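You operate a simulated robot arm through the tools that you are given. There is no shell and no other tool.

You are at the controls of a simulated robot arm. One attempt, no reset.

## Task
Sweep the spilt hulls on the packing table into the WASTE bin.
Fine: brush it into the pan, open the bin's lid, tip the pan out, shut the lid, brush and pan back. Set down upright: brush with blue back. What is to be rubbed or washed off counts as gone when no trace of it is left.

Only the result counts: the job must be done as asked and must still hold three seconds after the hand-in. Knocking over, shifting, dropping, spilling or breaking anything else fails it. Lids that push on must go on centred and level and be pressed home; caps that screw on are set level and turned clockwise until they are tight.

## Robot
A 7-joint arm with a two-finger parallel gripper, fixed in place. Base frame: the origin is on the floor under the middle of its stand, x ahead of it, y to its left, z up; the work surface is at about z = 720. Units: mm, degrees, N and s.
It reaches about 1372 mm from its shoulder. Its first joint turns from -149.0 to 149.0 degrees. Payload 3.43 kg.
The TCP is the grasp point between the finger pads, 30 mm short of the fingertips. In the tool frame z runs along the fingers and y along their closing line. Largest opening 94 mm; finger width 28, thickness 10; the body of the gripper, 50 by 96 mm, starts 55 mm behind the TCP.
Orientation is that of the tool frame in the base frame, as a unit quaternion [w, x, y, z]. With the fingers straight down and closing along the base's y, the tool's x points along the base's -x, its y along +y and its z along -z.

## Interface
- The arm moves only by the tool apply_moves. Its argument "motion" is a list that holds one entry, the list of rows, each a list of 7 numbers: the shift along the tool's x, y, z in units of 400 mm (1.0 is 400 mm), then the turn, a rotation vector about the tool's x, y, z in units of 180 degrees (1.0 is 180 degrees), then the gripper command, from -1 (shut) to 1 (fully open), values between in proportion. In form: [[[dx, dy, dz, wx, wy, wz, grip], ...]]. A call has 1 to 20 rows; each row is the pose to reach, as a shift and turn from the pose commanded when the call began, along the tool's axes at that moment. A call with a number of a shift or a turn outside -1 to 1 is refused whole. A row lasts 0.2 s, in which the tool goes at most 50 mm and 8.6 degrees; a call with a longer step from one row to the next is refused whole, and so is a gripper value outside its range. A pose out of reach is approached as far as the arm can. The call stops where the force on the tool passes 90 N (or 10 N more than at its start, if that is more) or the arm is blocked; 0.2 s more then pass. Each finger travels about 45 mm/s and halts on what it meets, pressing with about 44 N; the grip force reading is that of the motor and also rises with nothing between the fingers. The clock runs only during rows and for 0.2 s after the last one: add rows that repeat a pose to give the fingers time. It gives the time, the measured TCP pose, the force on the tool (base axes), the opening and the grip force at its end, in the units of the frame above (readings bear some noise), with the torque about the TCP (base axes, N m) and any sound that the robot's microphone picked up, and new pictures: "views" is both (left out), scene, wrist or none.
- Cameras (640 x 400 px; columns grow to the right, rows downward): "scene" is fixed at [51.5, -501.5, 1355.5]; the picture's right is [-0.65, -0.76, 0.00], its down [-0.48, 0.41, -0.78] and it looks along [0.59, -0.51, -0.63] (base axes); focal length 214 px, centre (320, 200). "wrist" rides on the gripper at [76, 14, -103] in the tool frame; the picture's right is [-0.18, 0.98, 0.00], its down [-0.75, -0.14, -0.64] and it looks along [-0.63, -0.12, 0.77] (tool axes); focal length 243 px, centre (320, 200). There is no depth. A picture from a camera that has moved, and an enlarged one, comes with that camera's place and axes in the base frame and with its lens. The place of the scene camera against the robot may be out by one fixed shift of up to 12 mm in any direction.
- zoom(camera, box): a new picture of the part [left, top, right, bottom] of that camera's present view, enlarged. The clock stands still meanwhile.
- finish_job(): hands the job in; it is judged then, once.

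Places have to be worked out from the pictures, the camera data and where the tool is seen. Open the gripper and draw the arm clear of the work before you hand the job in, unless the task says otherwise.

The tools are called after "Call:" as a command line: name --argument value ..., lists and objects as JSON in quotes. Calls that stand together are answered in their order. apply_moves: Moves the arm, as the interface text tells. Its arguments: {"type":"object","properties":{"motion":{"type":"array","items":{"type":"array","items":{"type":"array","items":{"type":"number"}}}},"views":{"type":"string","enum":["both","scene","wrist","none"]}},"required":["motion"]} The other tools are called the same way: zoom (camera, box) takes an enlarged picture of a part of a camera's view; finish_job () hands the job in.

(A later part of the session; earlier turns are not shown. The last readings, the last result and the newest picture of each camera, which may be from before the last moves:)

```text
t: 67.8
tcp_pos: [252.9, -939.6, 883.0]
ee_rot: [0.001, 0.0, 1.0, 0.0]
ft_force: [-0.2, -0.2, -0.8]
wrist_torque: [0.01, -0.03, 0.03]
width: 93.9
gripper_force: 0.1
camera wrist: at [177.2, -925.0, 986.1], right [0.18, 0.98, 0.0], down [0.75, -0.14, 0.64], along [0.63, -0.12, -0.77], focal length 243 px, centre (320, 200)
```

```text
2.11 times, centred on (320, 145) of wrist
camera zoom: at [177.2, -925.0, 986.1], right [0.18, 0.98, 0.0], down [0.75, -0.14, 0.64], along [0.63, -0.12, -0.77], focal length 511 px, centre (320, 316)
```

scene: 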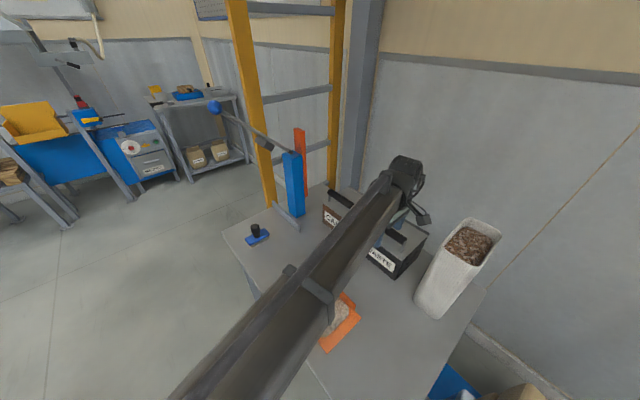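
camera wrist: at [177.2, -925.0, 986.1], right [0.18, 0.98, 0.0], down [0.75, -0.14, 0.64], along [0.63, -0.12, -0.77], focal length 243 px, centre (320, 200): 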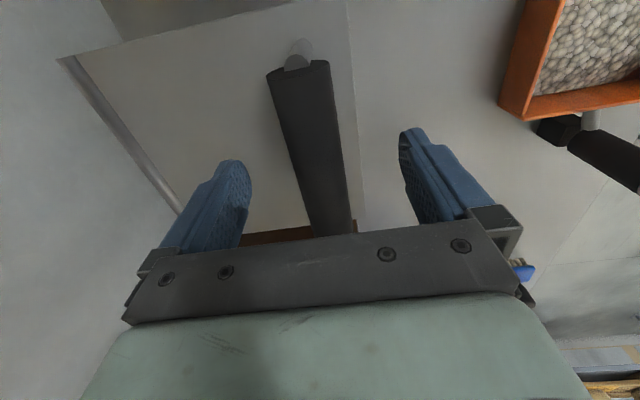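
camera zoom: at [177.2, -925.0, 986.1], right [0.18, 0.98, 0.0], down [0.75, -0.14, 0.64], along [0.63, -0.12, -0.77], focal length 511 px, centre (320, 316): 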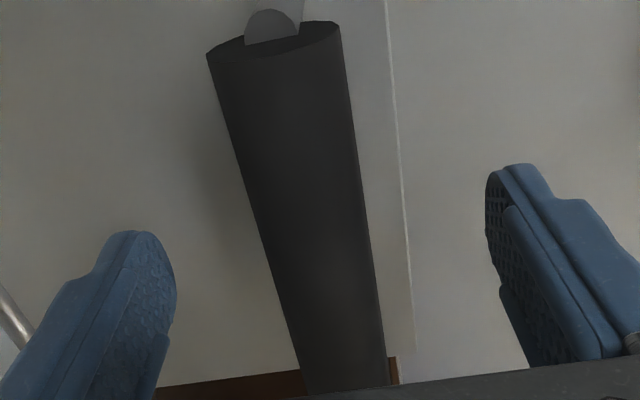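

The bar is centred between the fingers. I close on it.

Call:
apply_moves --motion '[[[0, 0, 0, 0, 0, 0, -1], [0, 0, 0, 0, 0, 0, -1], [0, 0, 0, 0, 0, 0, -1], [0, 0, 0, 0, 0, 0, -1], [0, 0, 0, 0, 0, 0, -1], [0, 0, 0, 0, 0, 0, -1], [0, 0, 0, 0, 0, 0, -1]]]' --views "wrist"

```text
t: 69.4
tcp_pos: [252.6, -937.0, 883.4]
ee_rot: [0.001, 0.0, 1.0, 0.001]
ft_force: [-0.6, 16.9, 2.6]
wrist_torque: [0.35, 0.04, -0.01]
width: 29.3
gripper_force: 44.7
camera wrist: at [177.1, -923.7, 986.8], right [0.18, 0.98, 0.0], down [0.75, -0.14, 0.64], along [0.63, -0.12, -0.77], focal length 243 px, centre (320, 200)
```

wrist: 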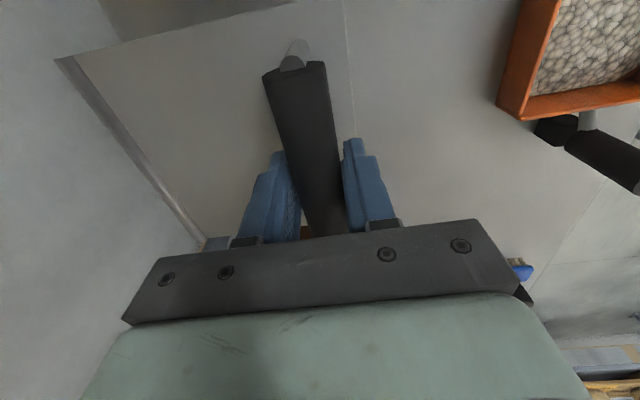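

Gripped (29 mm), with a small sideways load because the bar lies about 2 mm further +y. I relieve that and raise the lid by about 10° along the hinge arc, watching the force.

Call:
apply_moves --motion '[[[0, 0.006, 0, 0, 0, 0, -1], [0, 0.001, -0.014, 0, 0, 0, -1], [0, -0.006, -0.0278, 0, 0, 0, -1], [0, -0.014, -0.041, 0, 0, 0, -1], [0, -0.021, -0.0543, 0, 0, 0, -1], [0, -0.021, -0.0543, 0, 0, 0, -1]]]' --views "both"

Call:
zoom --camera "scene" --box '[340, 180, 460, 290]'

```text
t: 70.8
tcp_pos: [252.2, -946.1, 905.6]
ee_rot: [0.0, 0.0, 1.0, 0.0]
ft_force: [-0.6, 10.4, 0.8]
wrist_torque: [0.7, 0.14, 0.01]
width: 29.5
gripper_force: 44.7
camera wrist: at [177.2, -932.9, 1008.9], right [0.18, 0.98, 0.0], down [0.75, -0.14, 0.64], along [0.63, -0.12, -0.77], focal length 243 px, centre (320, 200)
```

scene: 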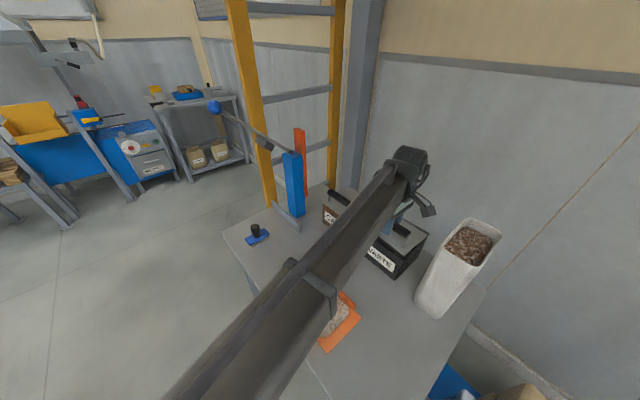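
wrist: 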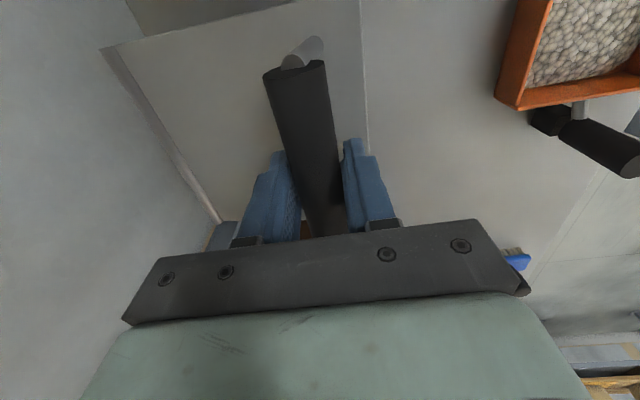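

```text
3.64 times, centred on (400, 235) of scene
camera zoom: at [51.5, -501.5, 1355.5], right [-0.65, -0.76, 0.0], down [-0.48, 0.41, -0.78], along [0.59, -0.51, -0.63], focal length 780 px, centre (29, 73)
```

zoom: 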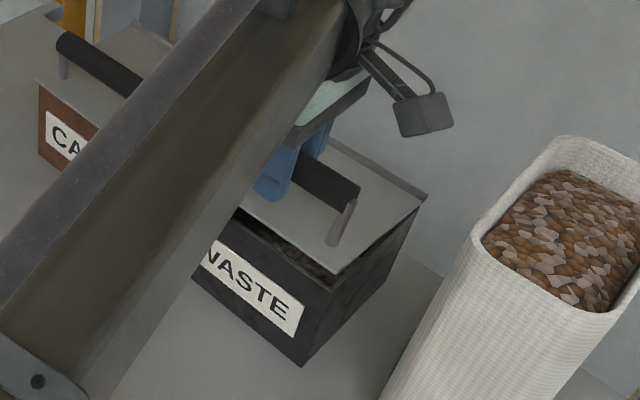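

The lid's front edge is lifting. I refit the arc from the measured motion and continue to about 40°, relieving the side load.

Call:
apply_moves --motion '[[[0, -0.012, -0.0255, 0, 0, 0, -1], [0, -0.0295, -0.0498, 0, 0, 0, -1], [0, -0.049, -0.0723, 0, 0, 0, -1], [0, -0.0705, -0.093, 0, 0, 0, -1], [0, -0.0938, -0.112, 0, 0, 0, -1], [0, -0.1185, -0.1285, 0, 0, 0, -1], [0, -0.1185, -0.1285, 0, 0, 0, -1]]]' --views "both"

```text
t: 72.4
tcp_pos: [252.8, -992.8, 958.6]
ee_rot: [0.001, 0.0, 1.0, -0.001]
ft_force: [-0.2, 17.2, 27.2]
wrist_torque: [0.22, 0.05, -0.02]
width: 26.5
gripper_force: 44.5
camera wrist: at [177.1, -978.9, 1062.5], right [0.18, 0.98, 0.0], down [0.75, -0.14, 0.64], along [0.63, -0.12, -0.77], focal length 243 px, centre (320, 200)
```

scene: 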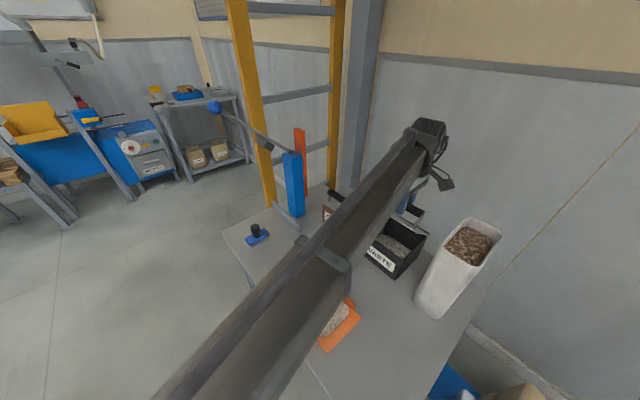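
wrist: 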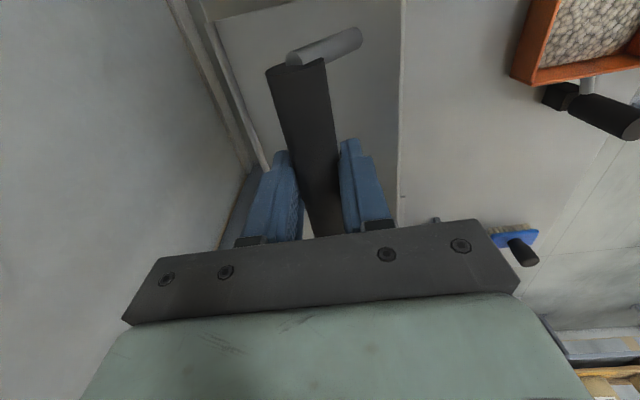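

The force is purely radial (hinge further away than assumed). Refitting gives a hinge near (-1076, 826) with radius 150; I continue on that arc to about 52° and recheck.

Call:
apply_moves --motion '[[[0, 0.003, -0.01, 0, 0, 0, -1], [0, -0.024, -0.0265, 0, 0, 0, -1], [0, -0.0538, -0.041, 0, 0, 0, -1], [0, -0.0845, -0.0528, 0, 0, 0, -1], [0, -0.0845, -0.0528, 0, 0, 0, -1]]]' --views "wrist"

```text
t: 73.6
tcp_pos: [252.1, -1028.0, 977.1]
ee_rot: [0.0, 0.0, 1.0, -0.001]
ft_force: [0.2, 6.0, 6.3]
wrist_torque: [0.6, 0.13, -0.01]
width: 24.6
gripper_force: 44.5
camera wrist: at [177.1, -1014.6, 1080.9], right [0.18, 0.98, 0.0], down [0.75, -0.14, 0.64], along [0.63, -0.12, -0.77], focal length 243 px, centre (320, 200)
```

wrist: 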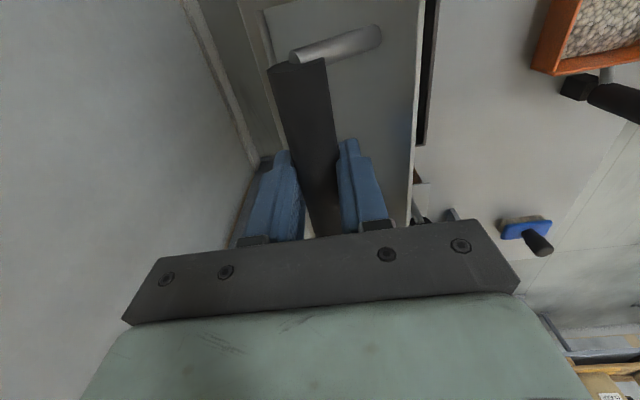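

Forces are small now. I continue the arc to roughly 77° of opening.

Call:
apply_moves --motion '[[[0, -0.0318, -0.0105, 0, 0, 0, -1], [0, -0.064, -0.017, 0, 0, 0, -1], [0, -0.0968, -0.0205, 0, 0, 0, -1], [0, -0.1298, -0.0215, 0, 0, 0, -1], [0, -0.1625, -0.019, 0, 0, 0, -1], [0, -0.1625, -0.019, 0, 0, 0, -1]]]' --views "both"

Call:
zoom --camera "scene" --box '[340, 140, 480, 290]'

```text
t: 75.0
tcp_pos: [251.8, -1093.6, 982.9]
ee_rot: [0.0, 0.0, 1.0, 0.0]
ft_force: [-0.8, 6.6, -10.8]
wrist_torque: [0.6, 0.03, 0.02]
width: 24.9
gripper_force: 45.2
camera wrist: at [177.2, -1080.1, 1087.0], right [0.18, 0.98, 0.0], down [0.75, -0.14, 0.64], along [0.63, -0.12, -0.77], focal length 243 px, centre (320, 200)
```

scene: 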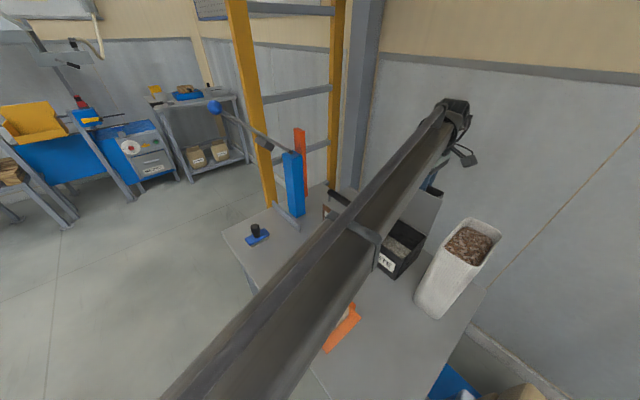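
wrist: 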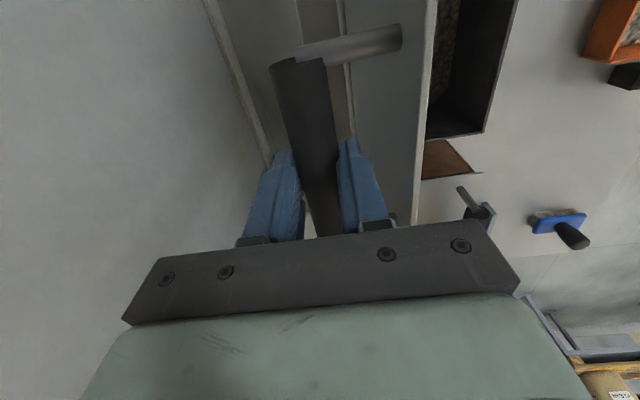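

```text
2.67 times, centred on (410, 215) of scene
camera zoom: at [51.5, -501.5, 1355.5], right [-0.65, -0.76, 0.0], down [-0.48, 0.41, -0.78], along [0.59, -0.51, -0.63], focal length 572 px, centre (80, 160)
```

zoom: 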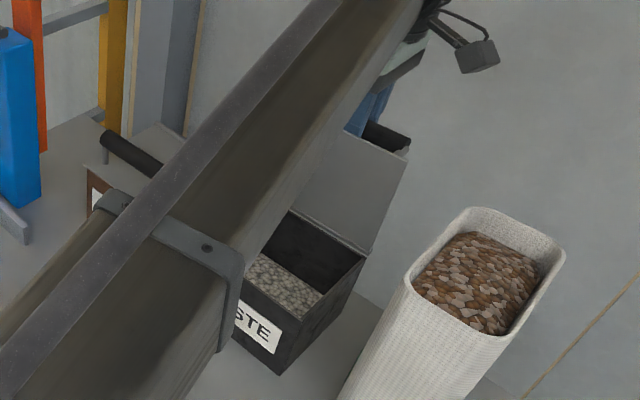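

The lid is at about 80°, the bin open. I continue past vertical, bending the arc downward as the force shows.

Call:
apply_moves --motion '[[[0, -0.015, 0.006, 0, 0, 0, -1], [0, -0.03, 0.011, 0, 0, 0, -1], [0, -0.0445, 0.0155, 0, 0, 0, -1], [0, -0.0588, 0.02, 0, 0, 0, -1], [0, -0.0588, 0.02, 0, 0, 0, -1]]]' --views "wrist"

```text
t: 76.2
tcp_pos: [252.7, -1117.3, 977.0]
ee_rot: [0.0, 0.0, 1.0, 0.0]
ft_force: [-0.5, 5.5, -0.4]
wrist_torque: [0.7, 0.05, 0.03]
width: 24.5
gripper_force: 45.4
camera wrist: at [177.2, -1103.1, 1080.9], right [0.18, 0.98, 0.0], down [0.75, -0.14, 0.64], along [0.63, -0.12, -0.77], focal length 243 px, centre (320, 200)
```

wrist: 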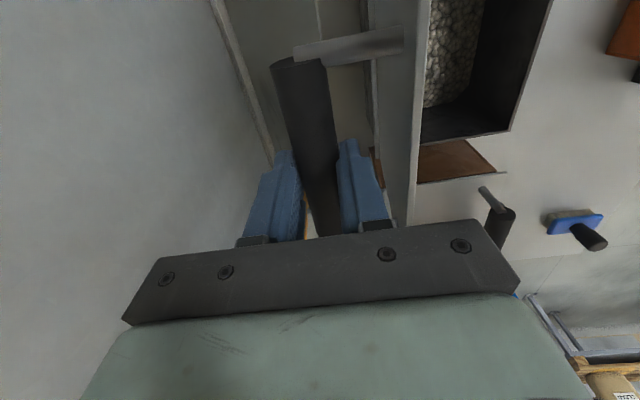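

Call:
apply_moves --motion '[[[0, -0.014, 0.005, 0, 0, 0, -1], [0, -0.028, 0.0105, 0, 0, 0, -1], [0, -0.042, 0.017, 0, 0, 0, -1], [0, -0.0555, 0.0235, 0, 0, 0, -1], [0, -0.0555, 0.0235, 0, 0, 0, -1]]]' --views "wrist"

Call:
zoom --camera "wrist" --box '[240, 0, 560, 240]'

```text
t: 77.0
tcp_pos: [252.2, -1117.9, 977.1]
ee_rot: [-0.001, -0.001, 1.0, 0.017]
ft_force: [-1.2, 18.4, 23.6]
wrist_torque: [0.63, -0.06, -0.26]
width: 24.7
gripper_force: 44.8
stopped in row 4: the force on the tool passed its limit at 96 N (the readings are from after the stop); the commanded pose is now the measured one
camera wrist: at [177.3, -1108.3, 1080.6], right [0.18, 0.98, 0.03], down [0.75, -0.16, 0.64], along [0.63, -0.09, -0.77], focal length 243 px, centre (320, 200)
```

wrist: 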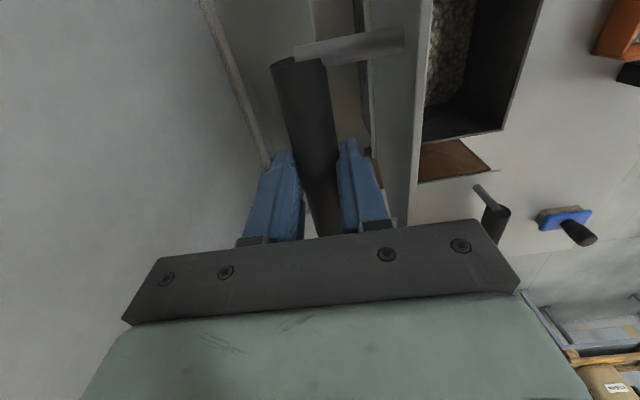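

```text
1.67 times, centred on (400, 120) of wrist
camera zoom: at [177.3, -1108.3, 1080.6], right [0.18, 0.98, 0.03], down [0.75, -0.16, 0.64], along [0.63, -0.09, -0.77], focal length 404 px, centre (187, 333)
```

zoom: 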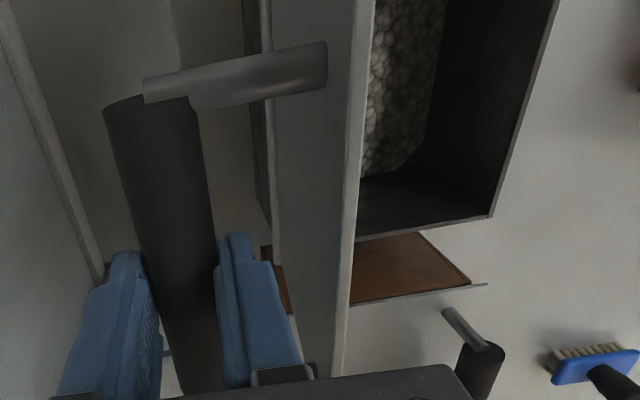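

The lid has reached its stop, slightly past vertical. I release by opening only partially (so the inner finger doesn't push the lid shut) and check that it stays.

Call:
apply_moves --motion '[[[0, 0.003, -0.004, 0, 0, 0, -0.45], [0, 0.003, -0.004, 0, 0, 0, -0.4], [0, 0.003, -0.004, 0, 0, 0, -0.35], [0, 0.003, -0.004, 0, 0, 0, -0.3], [0, 0.003, -0.004, 0, 0, 0, -0.25], [0, 0.003, -0.004, 0, 0, 0, -0.2], [0, 0.003, -0.004, 0, 0, 0, -0.2], [0, 0.003, -0.004, 0, 0, 0, -0.2]]]' --views "both"

Call:
zoom --camera "wrist" --box '[240, 0, 560, 240]'

```text
t: 78.8
tcp_pos: [252.1, -1122.2, 974.1]
ee_rot: [-0.001, -0.001, 1.0, 0.015]
ft_force: [0.1, -0.8, 0.6]
wrist_torque: [0.02, -0.02, -0.03]
width: 37.6
gripper_force: 0.0
camera wrist: at [177.6, -1110.5, 1077.9], right [0.18, 0.98, 0.03], down [0.75, -0.16, 0.64], along [0.63, -0.09, -0.77], focal length 243 px, centre (320, 200)
```

scene: 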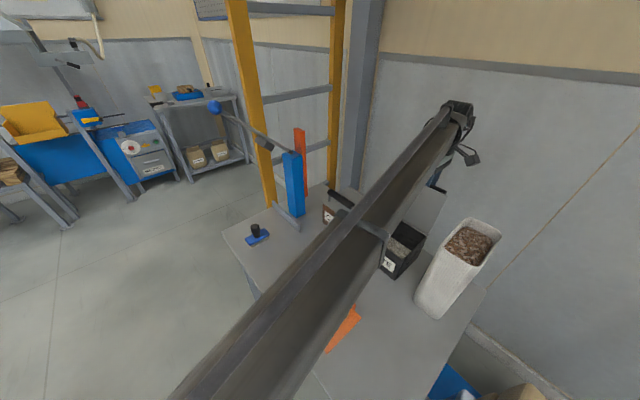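
wrist: 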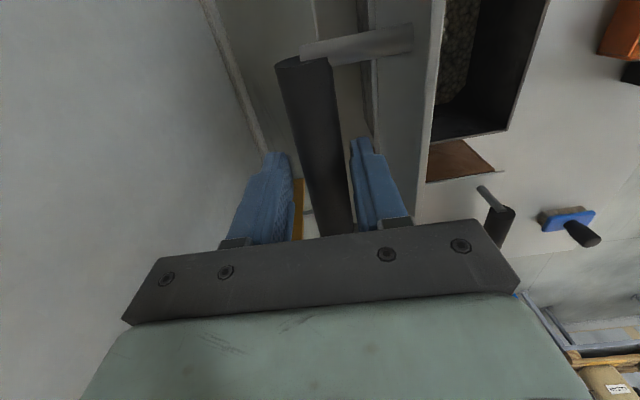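

```text
1.67 times, centred on (400, 120) of wrist
camera zoom: at [177.6, -1110.5, 1077.9], right [0.18, 0.98, 0.03], down [0.75, -0.16, 0.64], along [0.63, -0.09, -0.77], focal length 404 px, centre (187, 333)
```

zoom: 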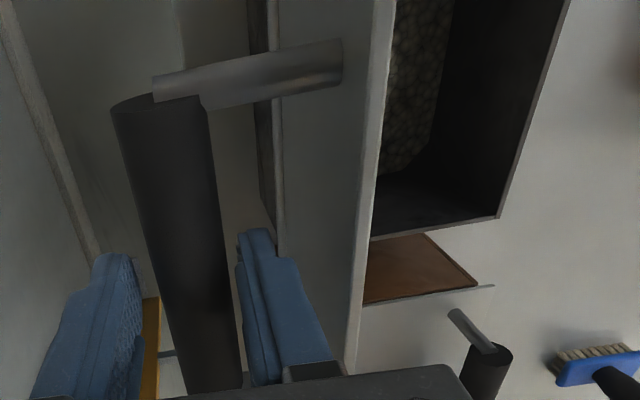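

The lid stays up by itself. I withdraw straight up slowly.

Call:
apply_moves --motion '[[[0, 0, -0.02, 0, 0, 0, -0.2], [0, 0, -0.05, 0, 0, 0, -0.2], [0, 0, -0.1, 0, 0, 0, -0.2], [0, 0, -0.16, 0, 0, 0, -0.2], [0, 0, -0.24, 0, 0, 0, -0.2], [0, 0, -0.3, 0, 0, 0, -0.2]]]' --views "both"

Call:
zoom --camera "wrist" --box '[240, 0, 560, 240]'

```text
t: 80.2
tcp_pos: [249.8, -1111.1, 1090.8]
ee_rot: [-0.001, -0.001, 1.0, 0.014]
ft_force: [-0.6, -0.2, -0.8]
wrist_torque: [0.03, 0.0, 0.0]
width: 37.9
gripper_force: 0.1
out of reach, approached as far as the arm can: row 5, 6
camera wrist: at [174.6, -1101.6, 1194.4], right [0.18, 0.98, 0.03], down [0.75, -0.16, 0.64], along [0.63, -0.09, -0.77], focal length 243 px, centre (320, 200)
```

scene: 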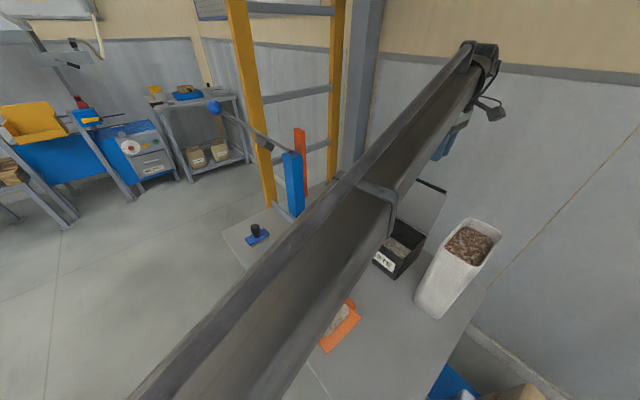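
wrist: 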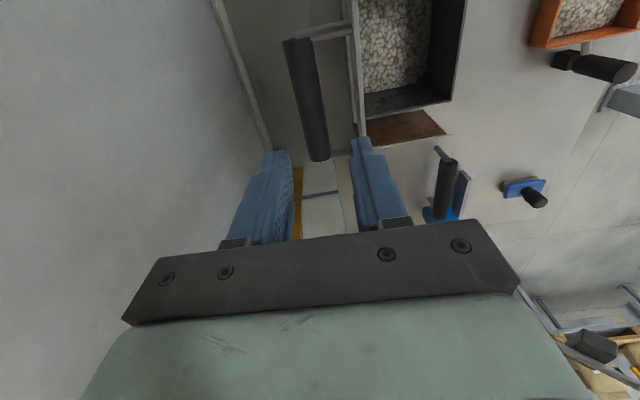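

```text
1.67 times, centred on (400, 120) of wrist
camera zoom: at [174.6, -1101.6, 1194.4], right [0.18, 0.98, 0.03], down [0.75, -0.16, 0.64], along [0.63, -0.09, -0.77], focal length 404 px, centre (187, 333)
```

zoom: 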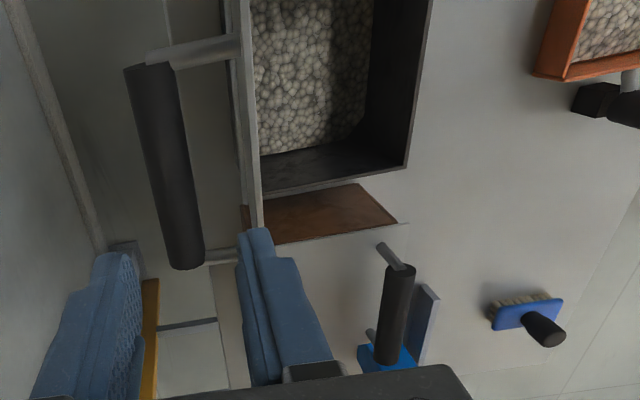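

The lid stands open, vertical at about y -1072. I move back +y over it, straighten the slight tilt and head for the pan.

Call:
apply_moves --motion '[[[0, 0.1, 0, 0.0045, 0, 0, -0.2], [0, 0.21, 0, 0.0089, 0, 0, -0.2], [0, 0.32, 0.02, 0.0089, 0, 0, 0.3], [0, 0.43, 0.06, 0.0089, 0, 0, 0.8], [0, 0.54, 0.1, 0.0089, 0, 0, 1], [0, 0.64, 0.14, 0.0089, 0, 0, 1], [0, 0.64, 0.14, 0.0089, 0, 0, 1]]]' --views "none"

```text
t: 81.8
tcp_pos: [249.5, -855.3, 1042.0]
ee_rot: [-0.001, -0.001, 1.0, 0.0]
ft_force: [-0.2, 0.4, 0.0]
wrist_torque: [0.01, 0.02, -0.01]
width: 93.9
gripper_force: 0.1
```

Now I turn the gripper 90° (closing along x) while travelling above the pan's handle at about (337,-692).

Call:
apply_moves --motion '[[[-0.02, 0.04, 0.02, 0, 0, 0.042, 1], [-0.04, 0.08, 0.04, 0, 0, 0.084, 1], [-0.06, 0.12, 0.06, 0, 0, 0.126, 1], [-0.08, 0.16, 0.08, 0, 0, 0.168, 1], [-0.1, 0.2, 0.1, 0, 0, 0.21, 1], [-0.12, 0.24, 0.12, 0, 0, 0.252, 1], [-0.14, 0.28, 0.14, 0, 0, 0.294, 1], [-0.16, 0.31, 0.16, 0, 0, 0.336, 1], [-0.18, 0.34, 0.18, 0, 0, 0.378, 1], [-0.2, 0.37, 0.2, 0, 0, 0.42, 1], [-0.21, 0.39, 0.22, 0, 0, 0.462, 1], [-0.219, 0.4075, 0.23, 0, 0, 0.5, 1], [-0.219, 0.4075, 0.23, 0, 0, 0.5, 1]]]' --views "both"

Call:
zoom --camera "wrist" --box '[200, 0, 440, 200]'

Call:
zoom --camera "scene" --box '[270, 240, 390, 360]'

```text
t: 84.7
tcp_pos: [336.9, -690.8, 949.8]
ee_rot: [-0.001, 0.707, 0.707, 0.0]
ft_force: [-1.0, 0.2, -0.9]
wrist_torque: [-0.01, -0.03, 0.0]
width: 94.0
gripper_force: 0.0
camera wrist: at [352.7, -615.8, 1054.1], right [0.98, -0.18, 0.0], down [-0.14, -0.76, 0.64], along [-0.12, -0.63, -0.77], focal length 243 px, centre (320, 200)
```

scene: 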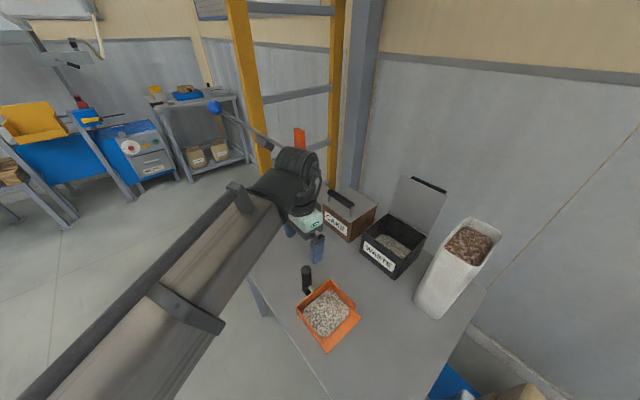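
wrist: 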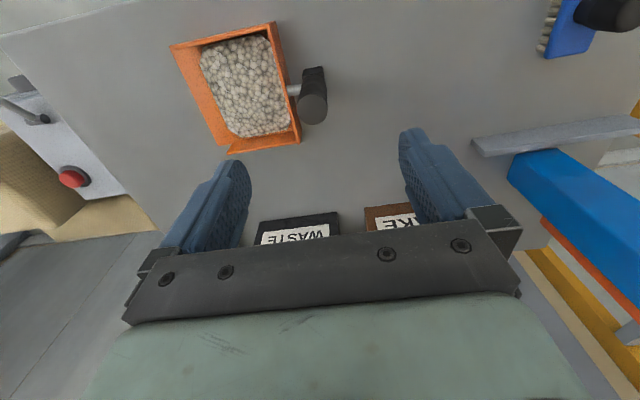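

```text
2.00 times, centred on (320, 100) of wrist
camera zoom: at [352.7, -615.8, 1054.1], right [0.98, -0.18, 0.0], down [-0.14, -0.76, 0.64], along [-0.12, -0.63, -0.77], focal length 485 px, centre (320, 400)
```

zoom: 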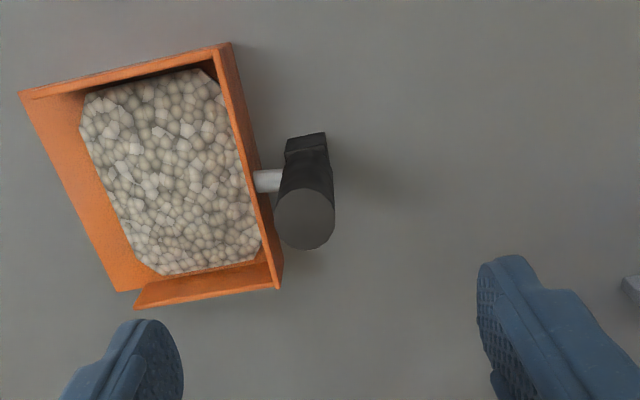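

```text
3.33 times, centred on (330, 300) of scene
camera zoom: at [51.5, -501.5, 1355.5], right [-0.65, -0.76, 0.0], down [-0.48, 0.41, -0.78], along [0.59, -0.51, -0.63], focal length 715 px, centre (287, -133)
```

zoom: 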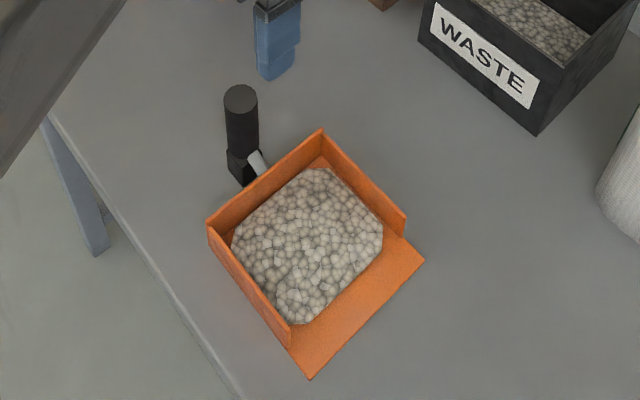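

The handle's top disc is centred at about (331,-691), 26 mm thick, vertical. I lower the open gripper around it to TCP z≈803 (fingertips above the pan's wall).

Call:
apply_moves --motion '[[[0, -0.0148, 0.08, 0, 0, 0, 1], [0, -0.0148, 0.18, 0, 0, 0, 1], [0, -0.0148, 0.27, 0, 0, 0, 1], [0, -0.0148, 0.34, 0, 0, 0, 1], [0, -0.0148, 0.365, 0, 0, 0, 1], [0, -0.0148, 0.365, 0, 0, 0, 1]]]' --views "both"

Call:
zoom --camera "wrist" --box '[180, 40, 460, 240]'

Call:
zoom --camera "scene" --box '[270, 220, 370, 340]'

```text
t: 86.0
tcp_pos: [329.4, -692.2, 804.3]
ee_rot: [-0.001, 0.706, 0.708, 0.0]
ft_force: [-0.4, 0.9, -0.1]
wrist_torque: [0.02, -0.02, 0.05]
width: 94.0
gripper_force: 0.0
camera wrist: at [346.0, -615.6, 908.0], right [0.98, -0.18, 0.0], down [-0.14, -0.76, 0.64], along [-0.12, -0.63, -0.77], focal length 243 px, centre (320, 200)
```

scene: 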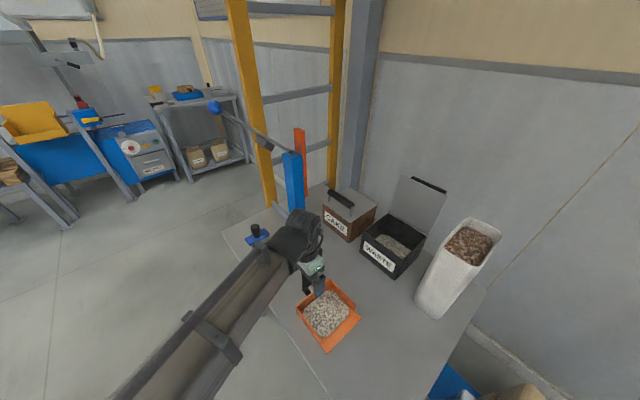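
wrist: 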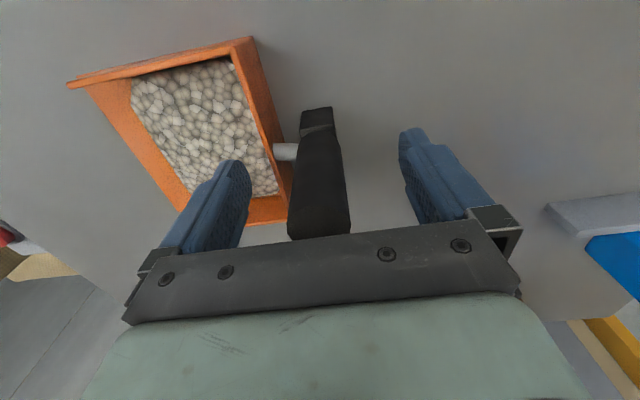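

```text
2.00 times, centred on (320, 140) of wrist
camera zoom: at [346.0, -615.6, 908.0], right [0.98, -0.18, 0.0], down [-0.14, -0.76, 0.64], along [-0.12, -0.63, -0.77], focal length 485 px, centre (320, 320)
```

zoom: 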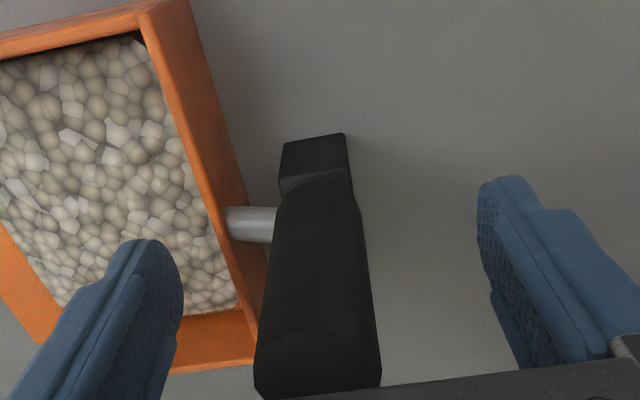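

```text
3.33 times, centred on (320, 280) of scene
camera zoom: at [51.5, -501.5, 1355.5], right [-0.65, -0.76, 0.0], down [-0.48, 0.41, -0.78], along [0.59, -0.51, -0.63], focal length 715 px, centre (320, -67)
```

zoom: 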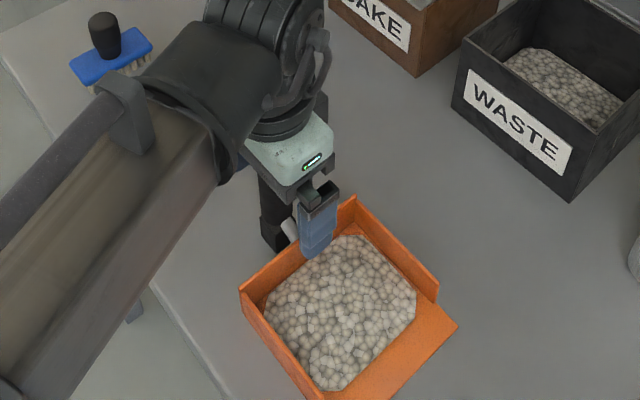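

The handle is centred between the fingers and the fingertips are above the rod. I close.

Call:
apply_moves --motion '[[[0, 0, 0, 0, 0, 0, -1], [0, 0, 0, 0, 0, 0, -1], [0, 0, 0, 0, 0, 0, -1], [0, 0, 0, 0, 0, 0, -1], [0, 0, 0, 0, 0, 0, -1], [0, 0, 0, 0, 0, 0, -1], [0, 0, 0, 0, 0, 0, -1]]]' --views "wrist"

Call:
zoom --camera "wrist" --box '[60, 20, 460, 240]'

```text
t: 87.7
tcp_pos: [330.4, -690.4, 803.2]
ee_rot: [-0.001, 0.706, 0.708, 0.0]
ft_force: [-0.6, 0.7, 1.0]
wrist_torque: [-0.01, -0.06, 0.02]
width: 27.5
gripper_force: 44.1
camera wrist: at [345.9, -615.6, 908.1], right [0.98, -0.18, 0.0], down [-0.14, -0.76, 0.64], along [-0.12, -0.63, -0.77], focal length 243 px, centre (320, 200)
```

wrist: 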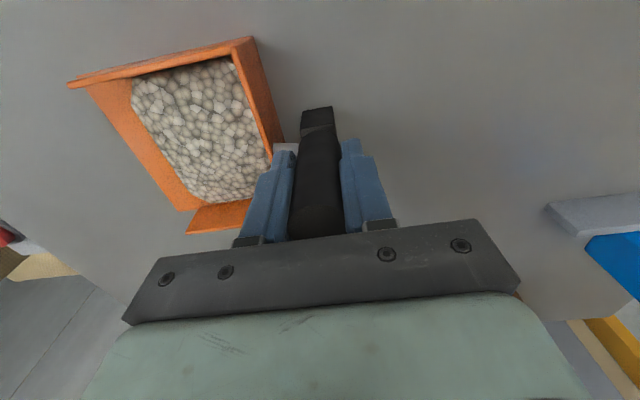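

```text
1.60 times, centred on (260, 130) of wrist
camera zoom: at [345.9, -615.6, 908.1], right [0.98, -0.18, 0.0], down [-0.14, -0.76, 0.64], along [-0.12, -0.63, -0.77], focal length 388 px, centre (416, 312)
```

zoom: 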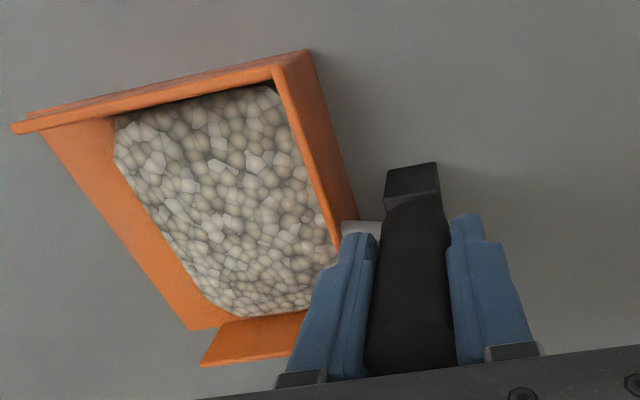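

Gripped at 27.5 mm. Test-lift of 6 mm slowly to see whether the pan stays level.

Call:
apply_moves --motion '[[[0, 0, -0.003, 0, 0, 0, -1], [0, 0, -0.006, 0, 0, 0, -1], [0, 0, -0.01, 0, 0, 0, -1], [0, 0, -0.015, 0, 0, 0, -1], [0, 0, -0.015, 0, 0, 0, -1]]]' --views "both"

Call:
zoom --camera "wrist" --box '[60, 20, 460, 240]'

Call:
zoom --camera "scene" --box '[270, 240, 390, 370]'

```text
t: 88.8
tcp_pos: [330.5, -691.8, 810.8]
ee_rot: [-0.001, 0.706, 0.708, 0.0]
ft_force: [0.6, 0.0, -2.6]
wrist_torque: [0.02, -0.05, 0.0]
width: 27.1
gripper_force: 44.1
camera wrist: at [346.4, -615.5, 914.1], right [0.98, -0.18, 0.0], down [-0.14, -0.76, 0.64], along [-0.12, -0.63, -0.77], focal length 243 px, centre (320, 200)
```

scene: 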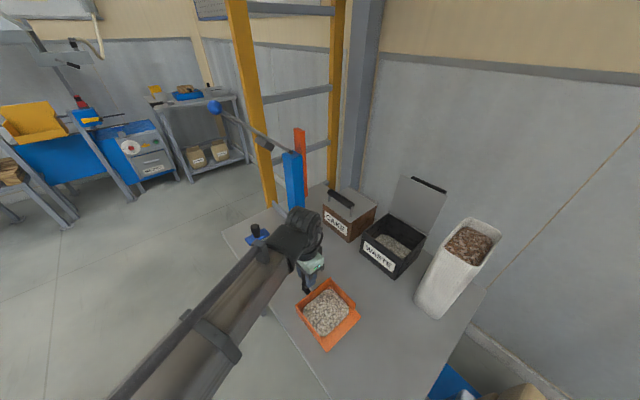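
wrist: 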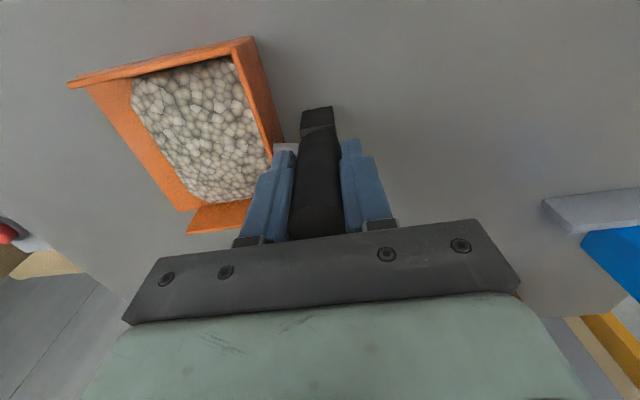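

```text
1.60 times, centred on (260, 130) of wrist
camera zoom: at [346.4, -615.5, 914.1], right [0.98, -0.18, 0.0], down [-0.14, -0.76, 0.64], along [-0.12, -0.63, -0.77], focal length 388 px, centre (416, 312)
```

zoom: 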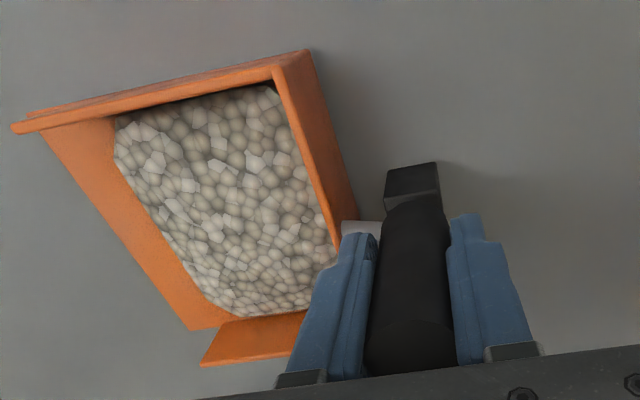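

```text
3.08 times, centred on (330, 305) of scene
camera zoom: at [51.5, -501.5, 1355.5], right [-0.65, -0.76, 0.0], down [-0.48, 0.41, -0.78], along [0.59, -0.51, -0.63], focal length 660 px, centre (289, -123)
```

zoom: 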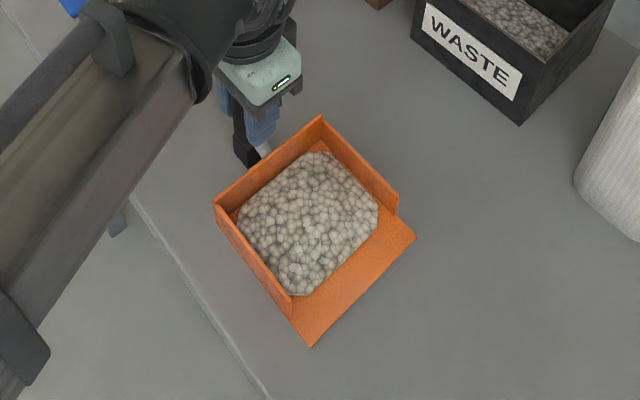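

The pan lifts level with about 3 N. I raise it to TCP z≈1000 and carry it level over the open WASTE bin (y≈-990).

Call:
apply_moves --motion '[[[0, 0, -0.03, 0, 0, 0, -1], [0, 0, -0.1, 0, 0, 0, -1], [0, 0, -0.19, 0, 0, 0, -1], [0, 0, -0.29, 0, 0, 0, -1], [0, 0, -0.39, 0, 0, 0, -1], [-0.03, 0, -0.46, 0, 0, 0, -1], [-0.1, 0, -0.476, 0, 0, 0, -1], [-0.2, 0, -0.476, 0, 0, 0, -1], [-0.3, 0, -0.476, 0, 0, 0, -1], [-0.4, 0, -0.476, 0, 0, 0, -1], [-0.5, 0, -0.476, 0, 0, 0, -1], [-0.6, 0, -0.476, 0, 0, 0, -1], [-0.69, 0, -0.476, 0, 0, 0, -1], [-0.74, 0, -0.476, 0, 0, 0, -1], [-0.748, 0, -0.476, 0, 0, 0, -1], [-0.748, 0, -0.476, 0, 0, 0, -1]]]' --views "both"

Call:
zoom --camera "wrist" --box '[40, 20, 440, 240]'

Call:
zoom --camera "scene" --box '[330, 140, 510, 320]'

```text
t: 92.2
tcp_pos: [330.6, -991.9, 1000.2]
ee_rot: [-0.002, 0.707, 0.707, 0.0]
ft_force: [0.1, -0.6, -1.5]
wrist_torque: [0.01, -0.07, 0.0]
width: 27.2
gripper_force: 44.3
camera wrist: at [346.5, -915.7, 1103.8], right [0.98, -0.18, 0.0], down [-0.14, -0.76, 0.64], along [-0.12, -0.63, -0.77], focal length 243 px, centre (320, 200)
```

scene: 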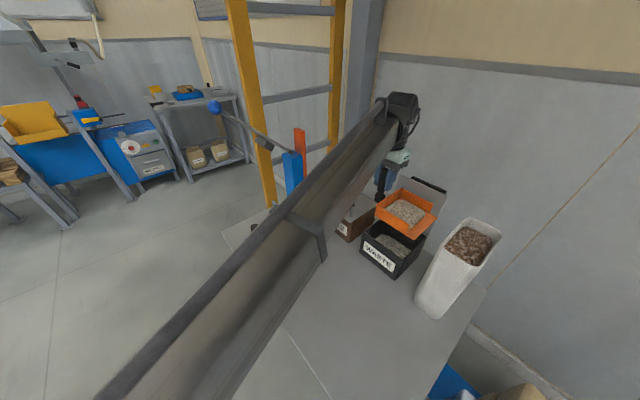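
wrist: 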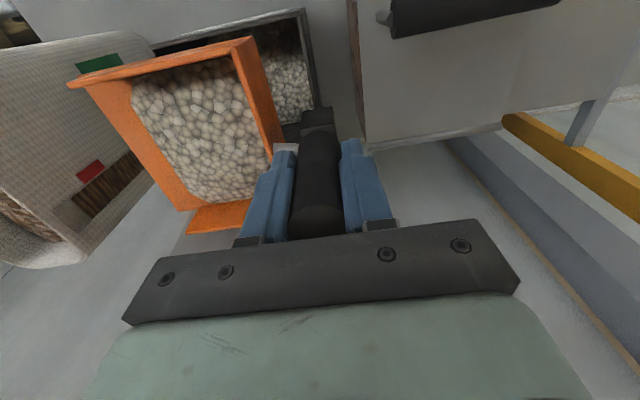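

```text
1.60 times, centred on (240, 130) of wrist
camera zoom: at [346.5, -915.7, 1103.8], right [0.98, -0.18, 0.0], down [-0.14, -0.76, 0.64], along [-0.12, -0.63, -0.77], focal length 388 px, centre (448, 312)
```

zoom: 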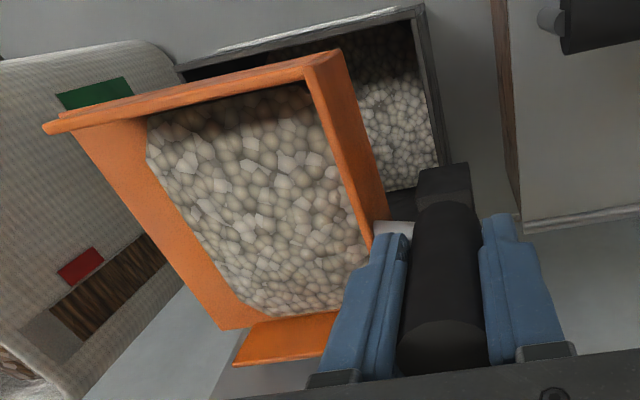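

```text
2.22 times, centred on (420, 230) of scene
camera zoom: at [51.5, -501.5, 1355.5], right [-0.65, -0.76, 0.0], down [-0.48, 0.41, -0.78], along [0.59, -0.51, -0.63], focal length 477 px, centre (98, 133)
```

zoom: 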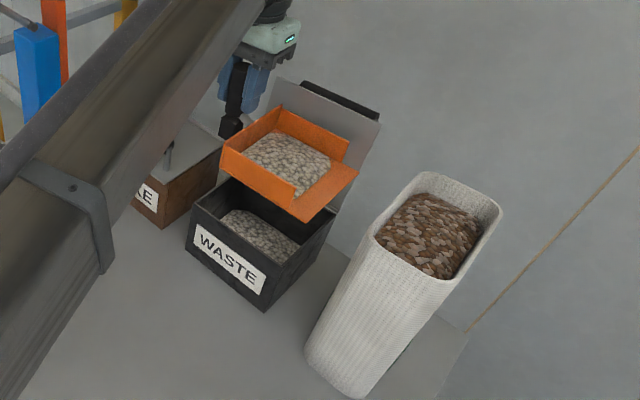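

The pan is level over the bin with its mouth side at x≈171. I tip it forward (mouth down) in steps, keeping the lip over the bin's opening, first to 40°.

Call:
apply_moves --motion '[[[0, 0.0015, -0.018, -0.0444, 0, 0, -1], [0, 0, -0.029, -0.0889, 0, 0, -1], [0, -0.008, -0.0368, -0.1333, 0, 0, -1], [0, -0.0265, -0.0425, -0.1778, 0, 0, -1], [0, -0.057, -0.048, -0.2222, 0, 0, -1]]]' --views "both"

Call:
zoom --camera "scene" --box '[330, 100, 510, 320]'

```text
t: 93.5
tcp_pos: [307.5, -991.0, 1019.4]
ee_rot: [0.241, 0.664, 0.665, 0.243]
ft_force: [0.1, -0.1, -1.4]
wrist_torque: [0.0, 0.02, 0.04]
width: 27.2
gripper_force: 44.1
camera wrist: at [255.5, -915.3, 1108.3], right [0.75, -0.18, 0.63], down [-0.52, -0.76, 0.4], along [0.4, -0.63, -0.66], focal length 243 px, centre (320, 200)
```

scene: 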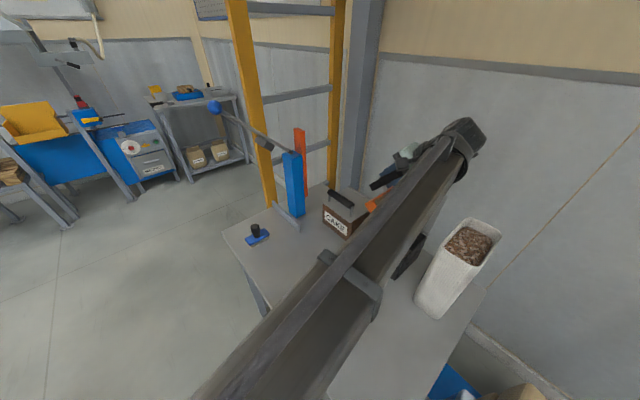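
wrist: 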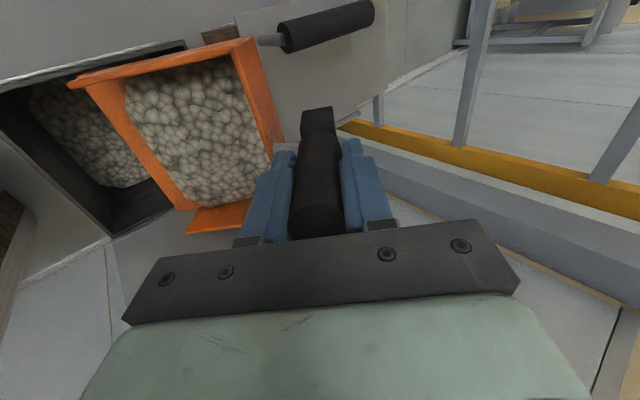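

```text
1.82 times, centred on (420, 210) of scene
camera zoom: at [51.5, -501.5, 1355.5], right [-0.65, -0.76, 0.0], down [-0.48, 0.41, -0.78], along [0.59, -0.51, -0.63], focal length 390 px, centre (138, 182)
```

zoom: 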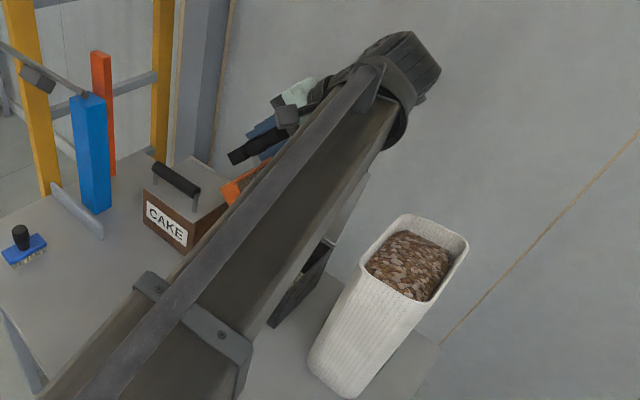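

At 40° the content still sits in the pan and the lip is over the bin. I continue to 64° and hold.

Call:
apply_moves --motion '[[[0, -0.0265, -0.0327, -0.0444, 0, 0, -1], [0, -0.0655, -0.081, -0.0889, 0, 0, -1], [0, -0.1113, -0.1233, -0.1333, 0, 0, -1], [0, -0.1113, -0.1233, -0.1333, 0, 0, -1], [0, -0.1113, -0.1233, -0.1333, 0, 0, -1]]]' --views "both"

Call:
zoom --camera "wrist" --box '[0, 0, 400, 250]'

Call:
zoom --camera "scene" --box '[330, 100, 510, 320]'

```text
t: 94.7
tcp_pos: [243.1, -992.3, 1028.8]
ee_rot: [0.374, 0.599, 0.6, 0.376]
ft_force: [-0.4, 0.7, -2.5]
wrist_torque: [-0.03, 0.06, 0.01]
width: 27.7
gripper_force: 44.0
camera wrist: at [158.2, -915.7, 1088.0], right [0.43, -0.19, 0.88], down [-0.64, -0.76, 0.15], along [0.64, -0.63, -0.44], focal length 243 px, centre (320, 200)
```

scene: 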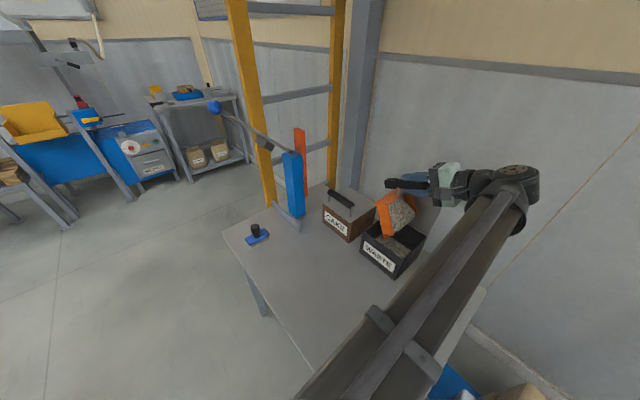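
wrist: 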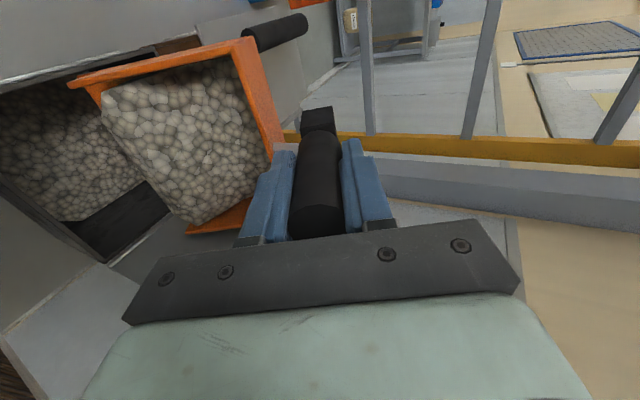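

```text
1.60 times, centred on (200, 125) of wrist
camera zoom: at [158.2, -915.7, 1088.0], right [0.43, -0.19, 0.88], down [-0.64, -0.76, 0.15], along [0.64, -0.63, -0.44], focal length 388 px, centre (512, 320)
```

zoom: 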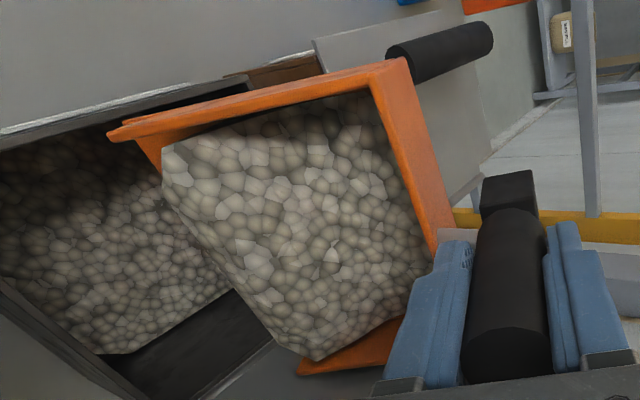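

```text
1.82 times, centred on (420, 210) of scene
camera zoom: at [51.5, -501.5, 1355.5], right [-0.65, -0.76, 0.0], down [-0.48, 0.41, -0.78], along [0.59, -0.51, -0.63], focal length 390 px, centre (138, 182)
```

zoom: 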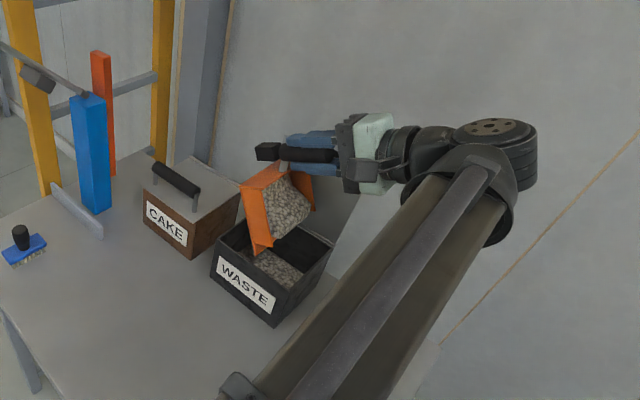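

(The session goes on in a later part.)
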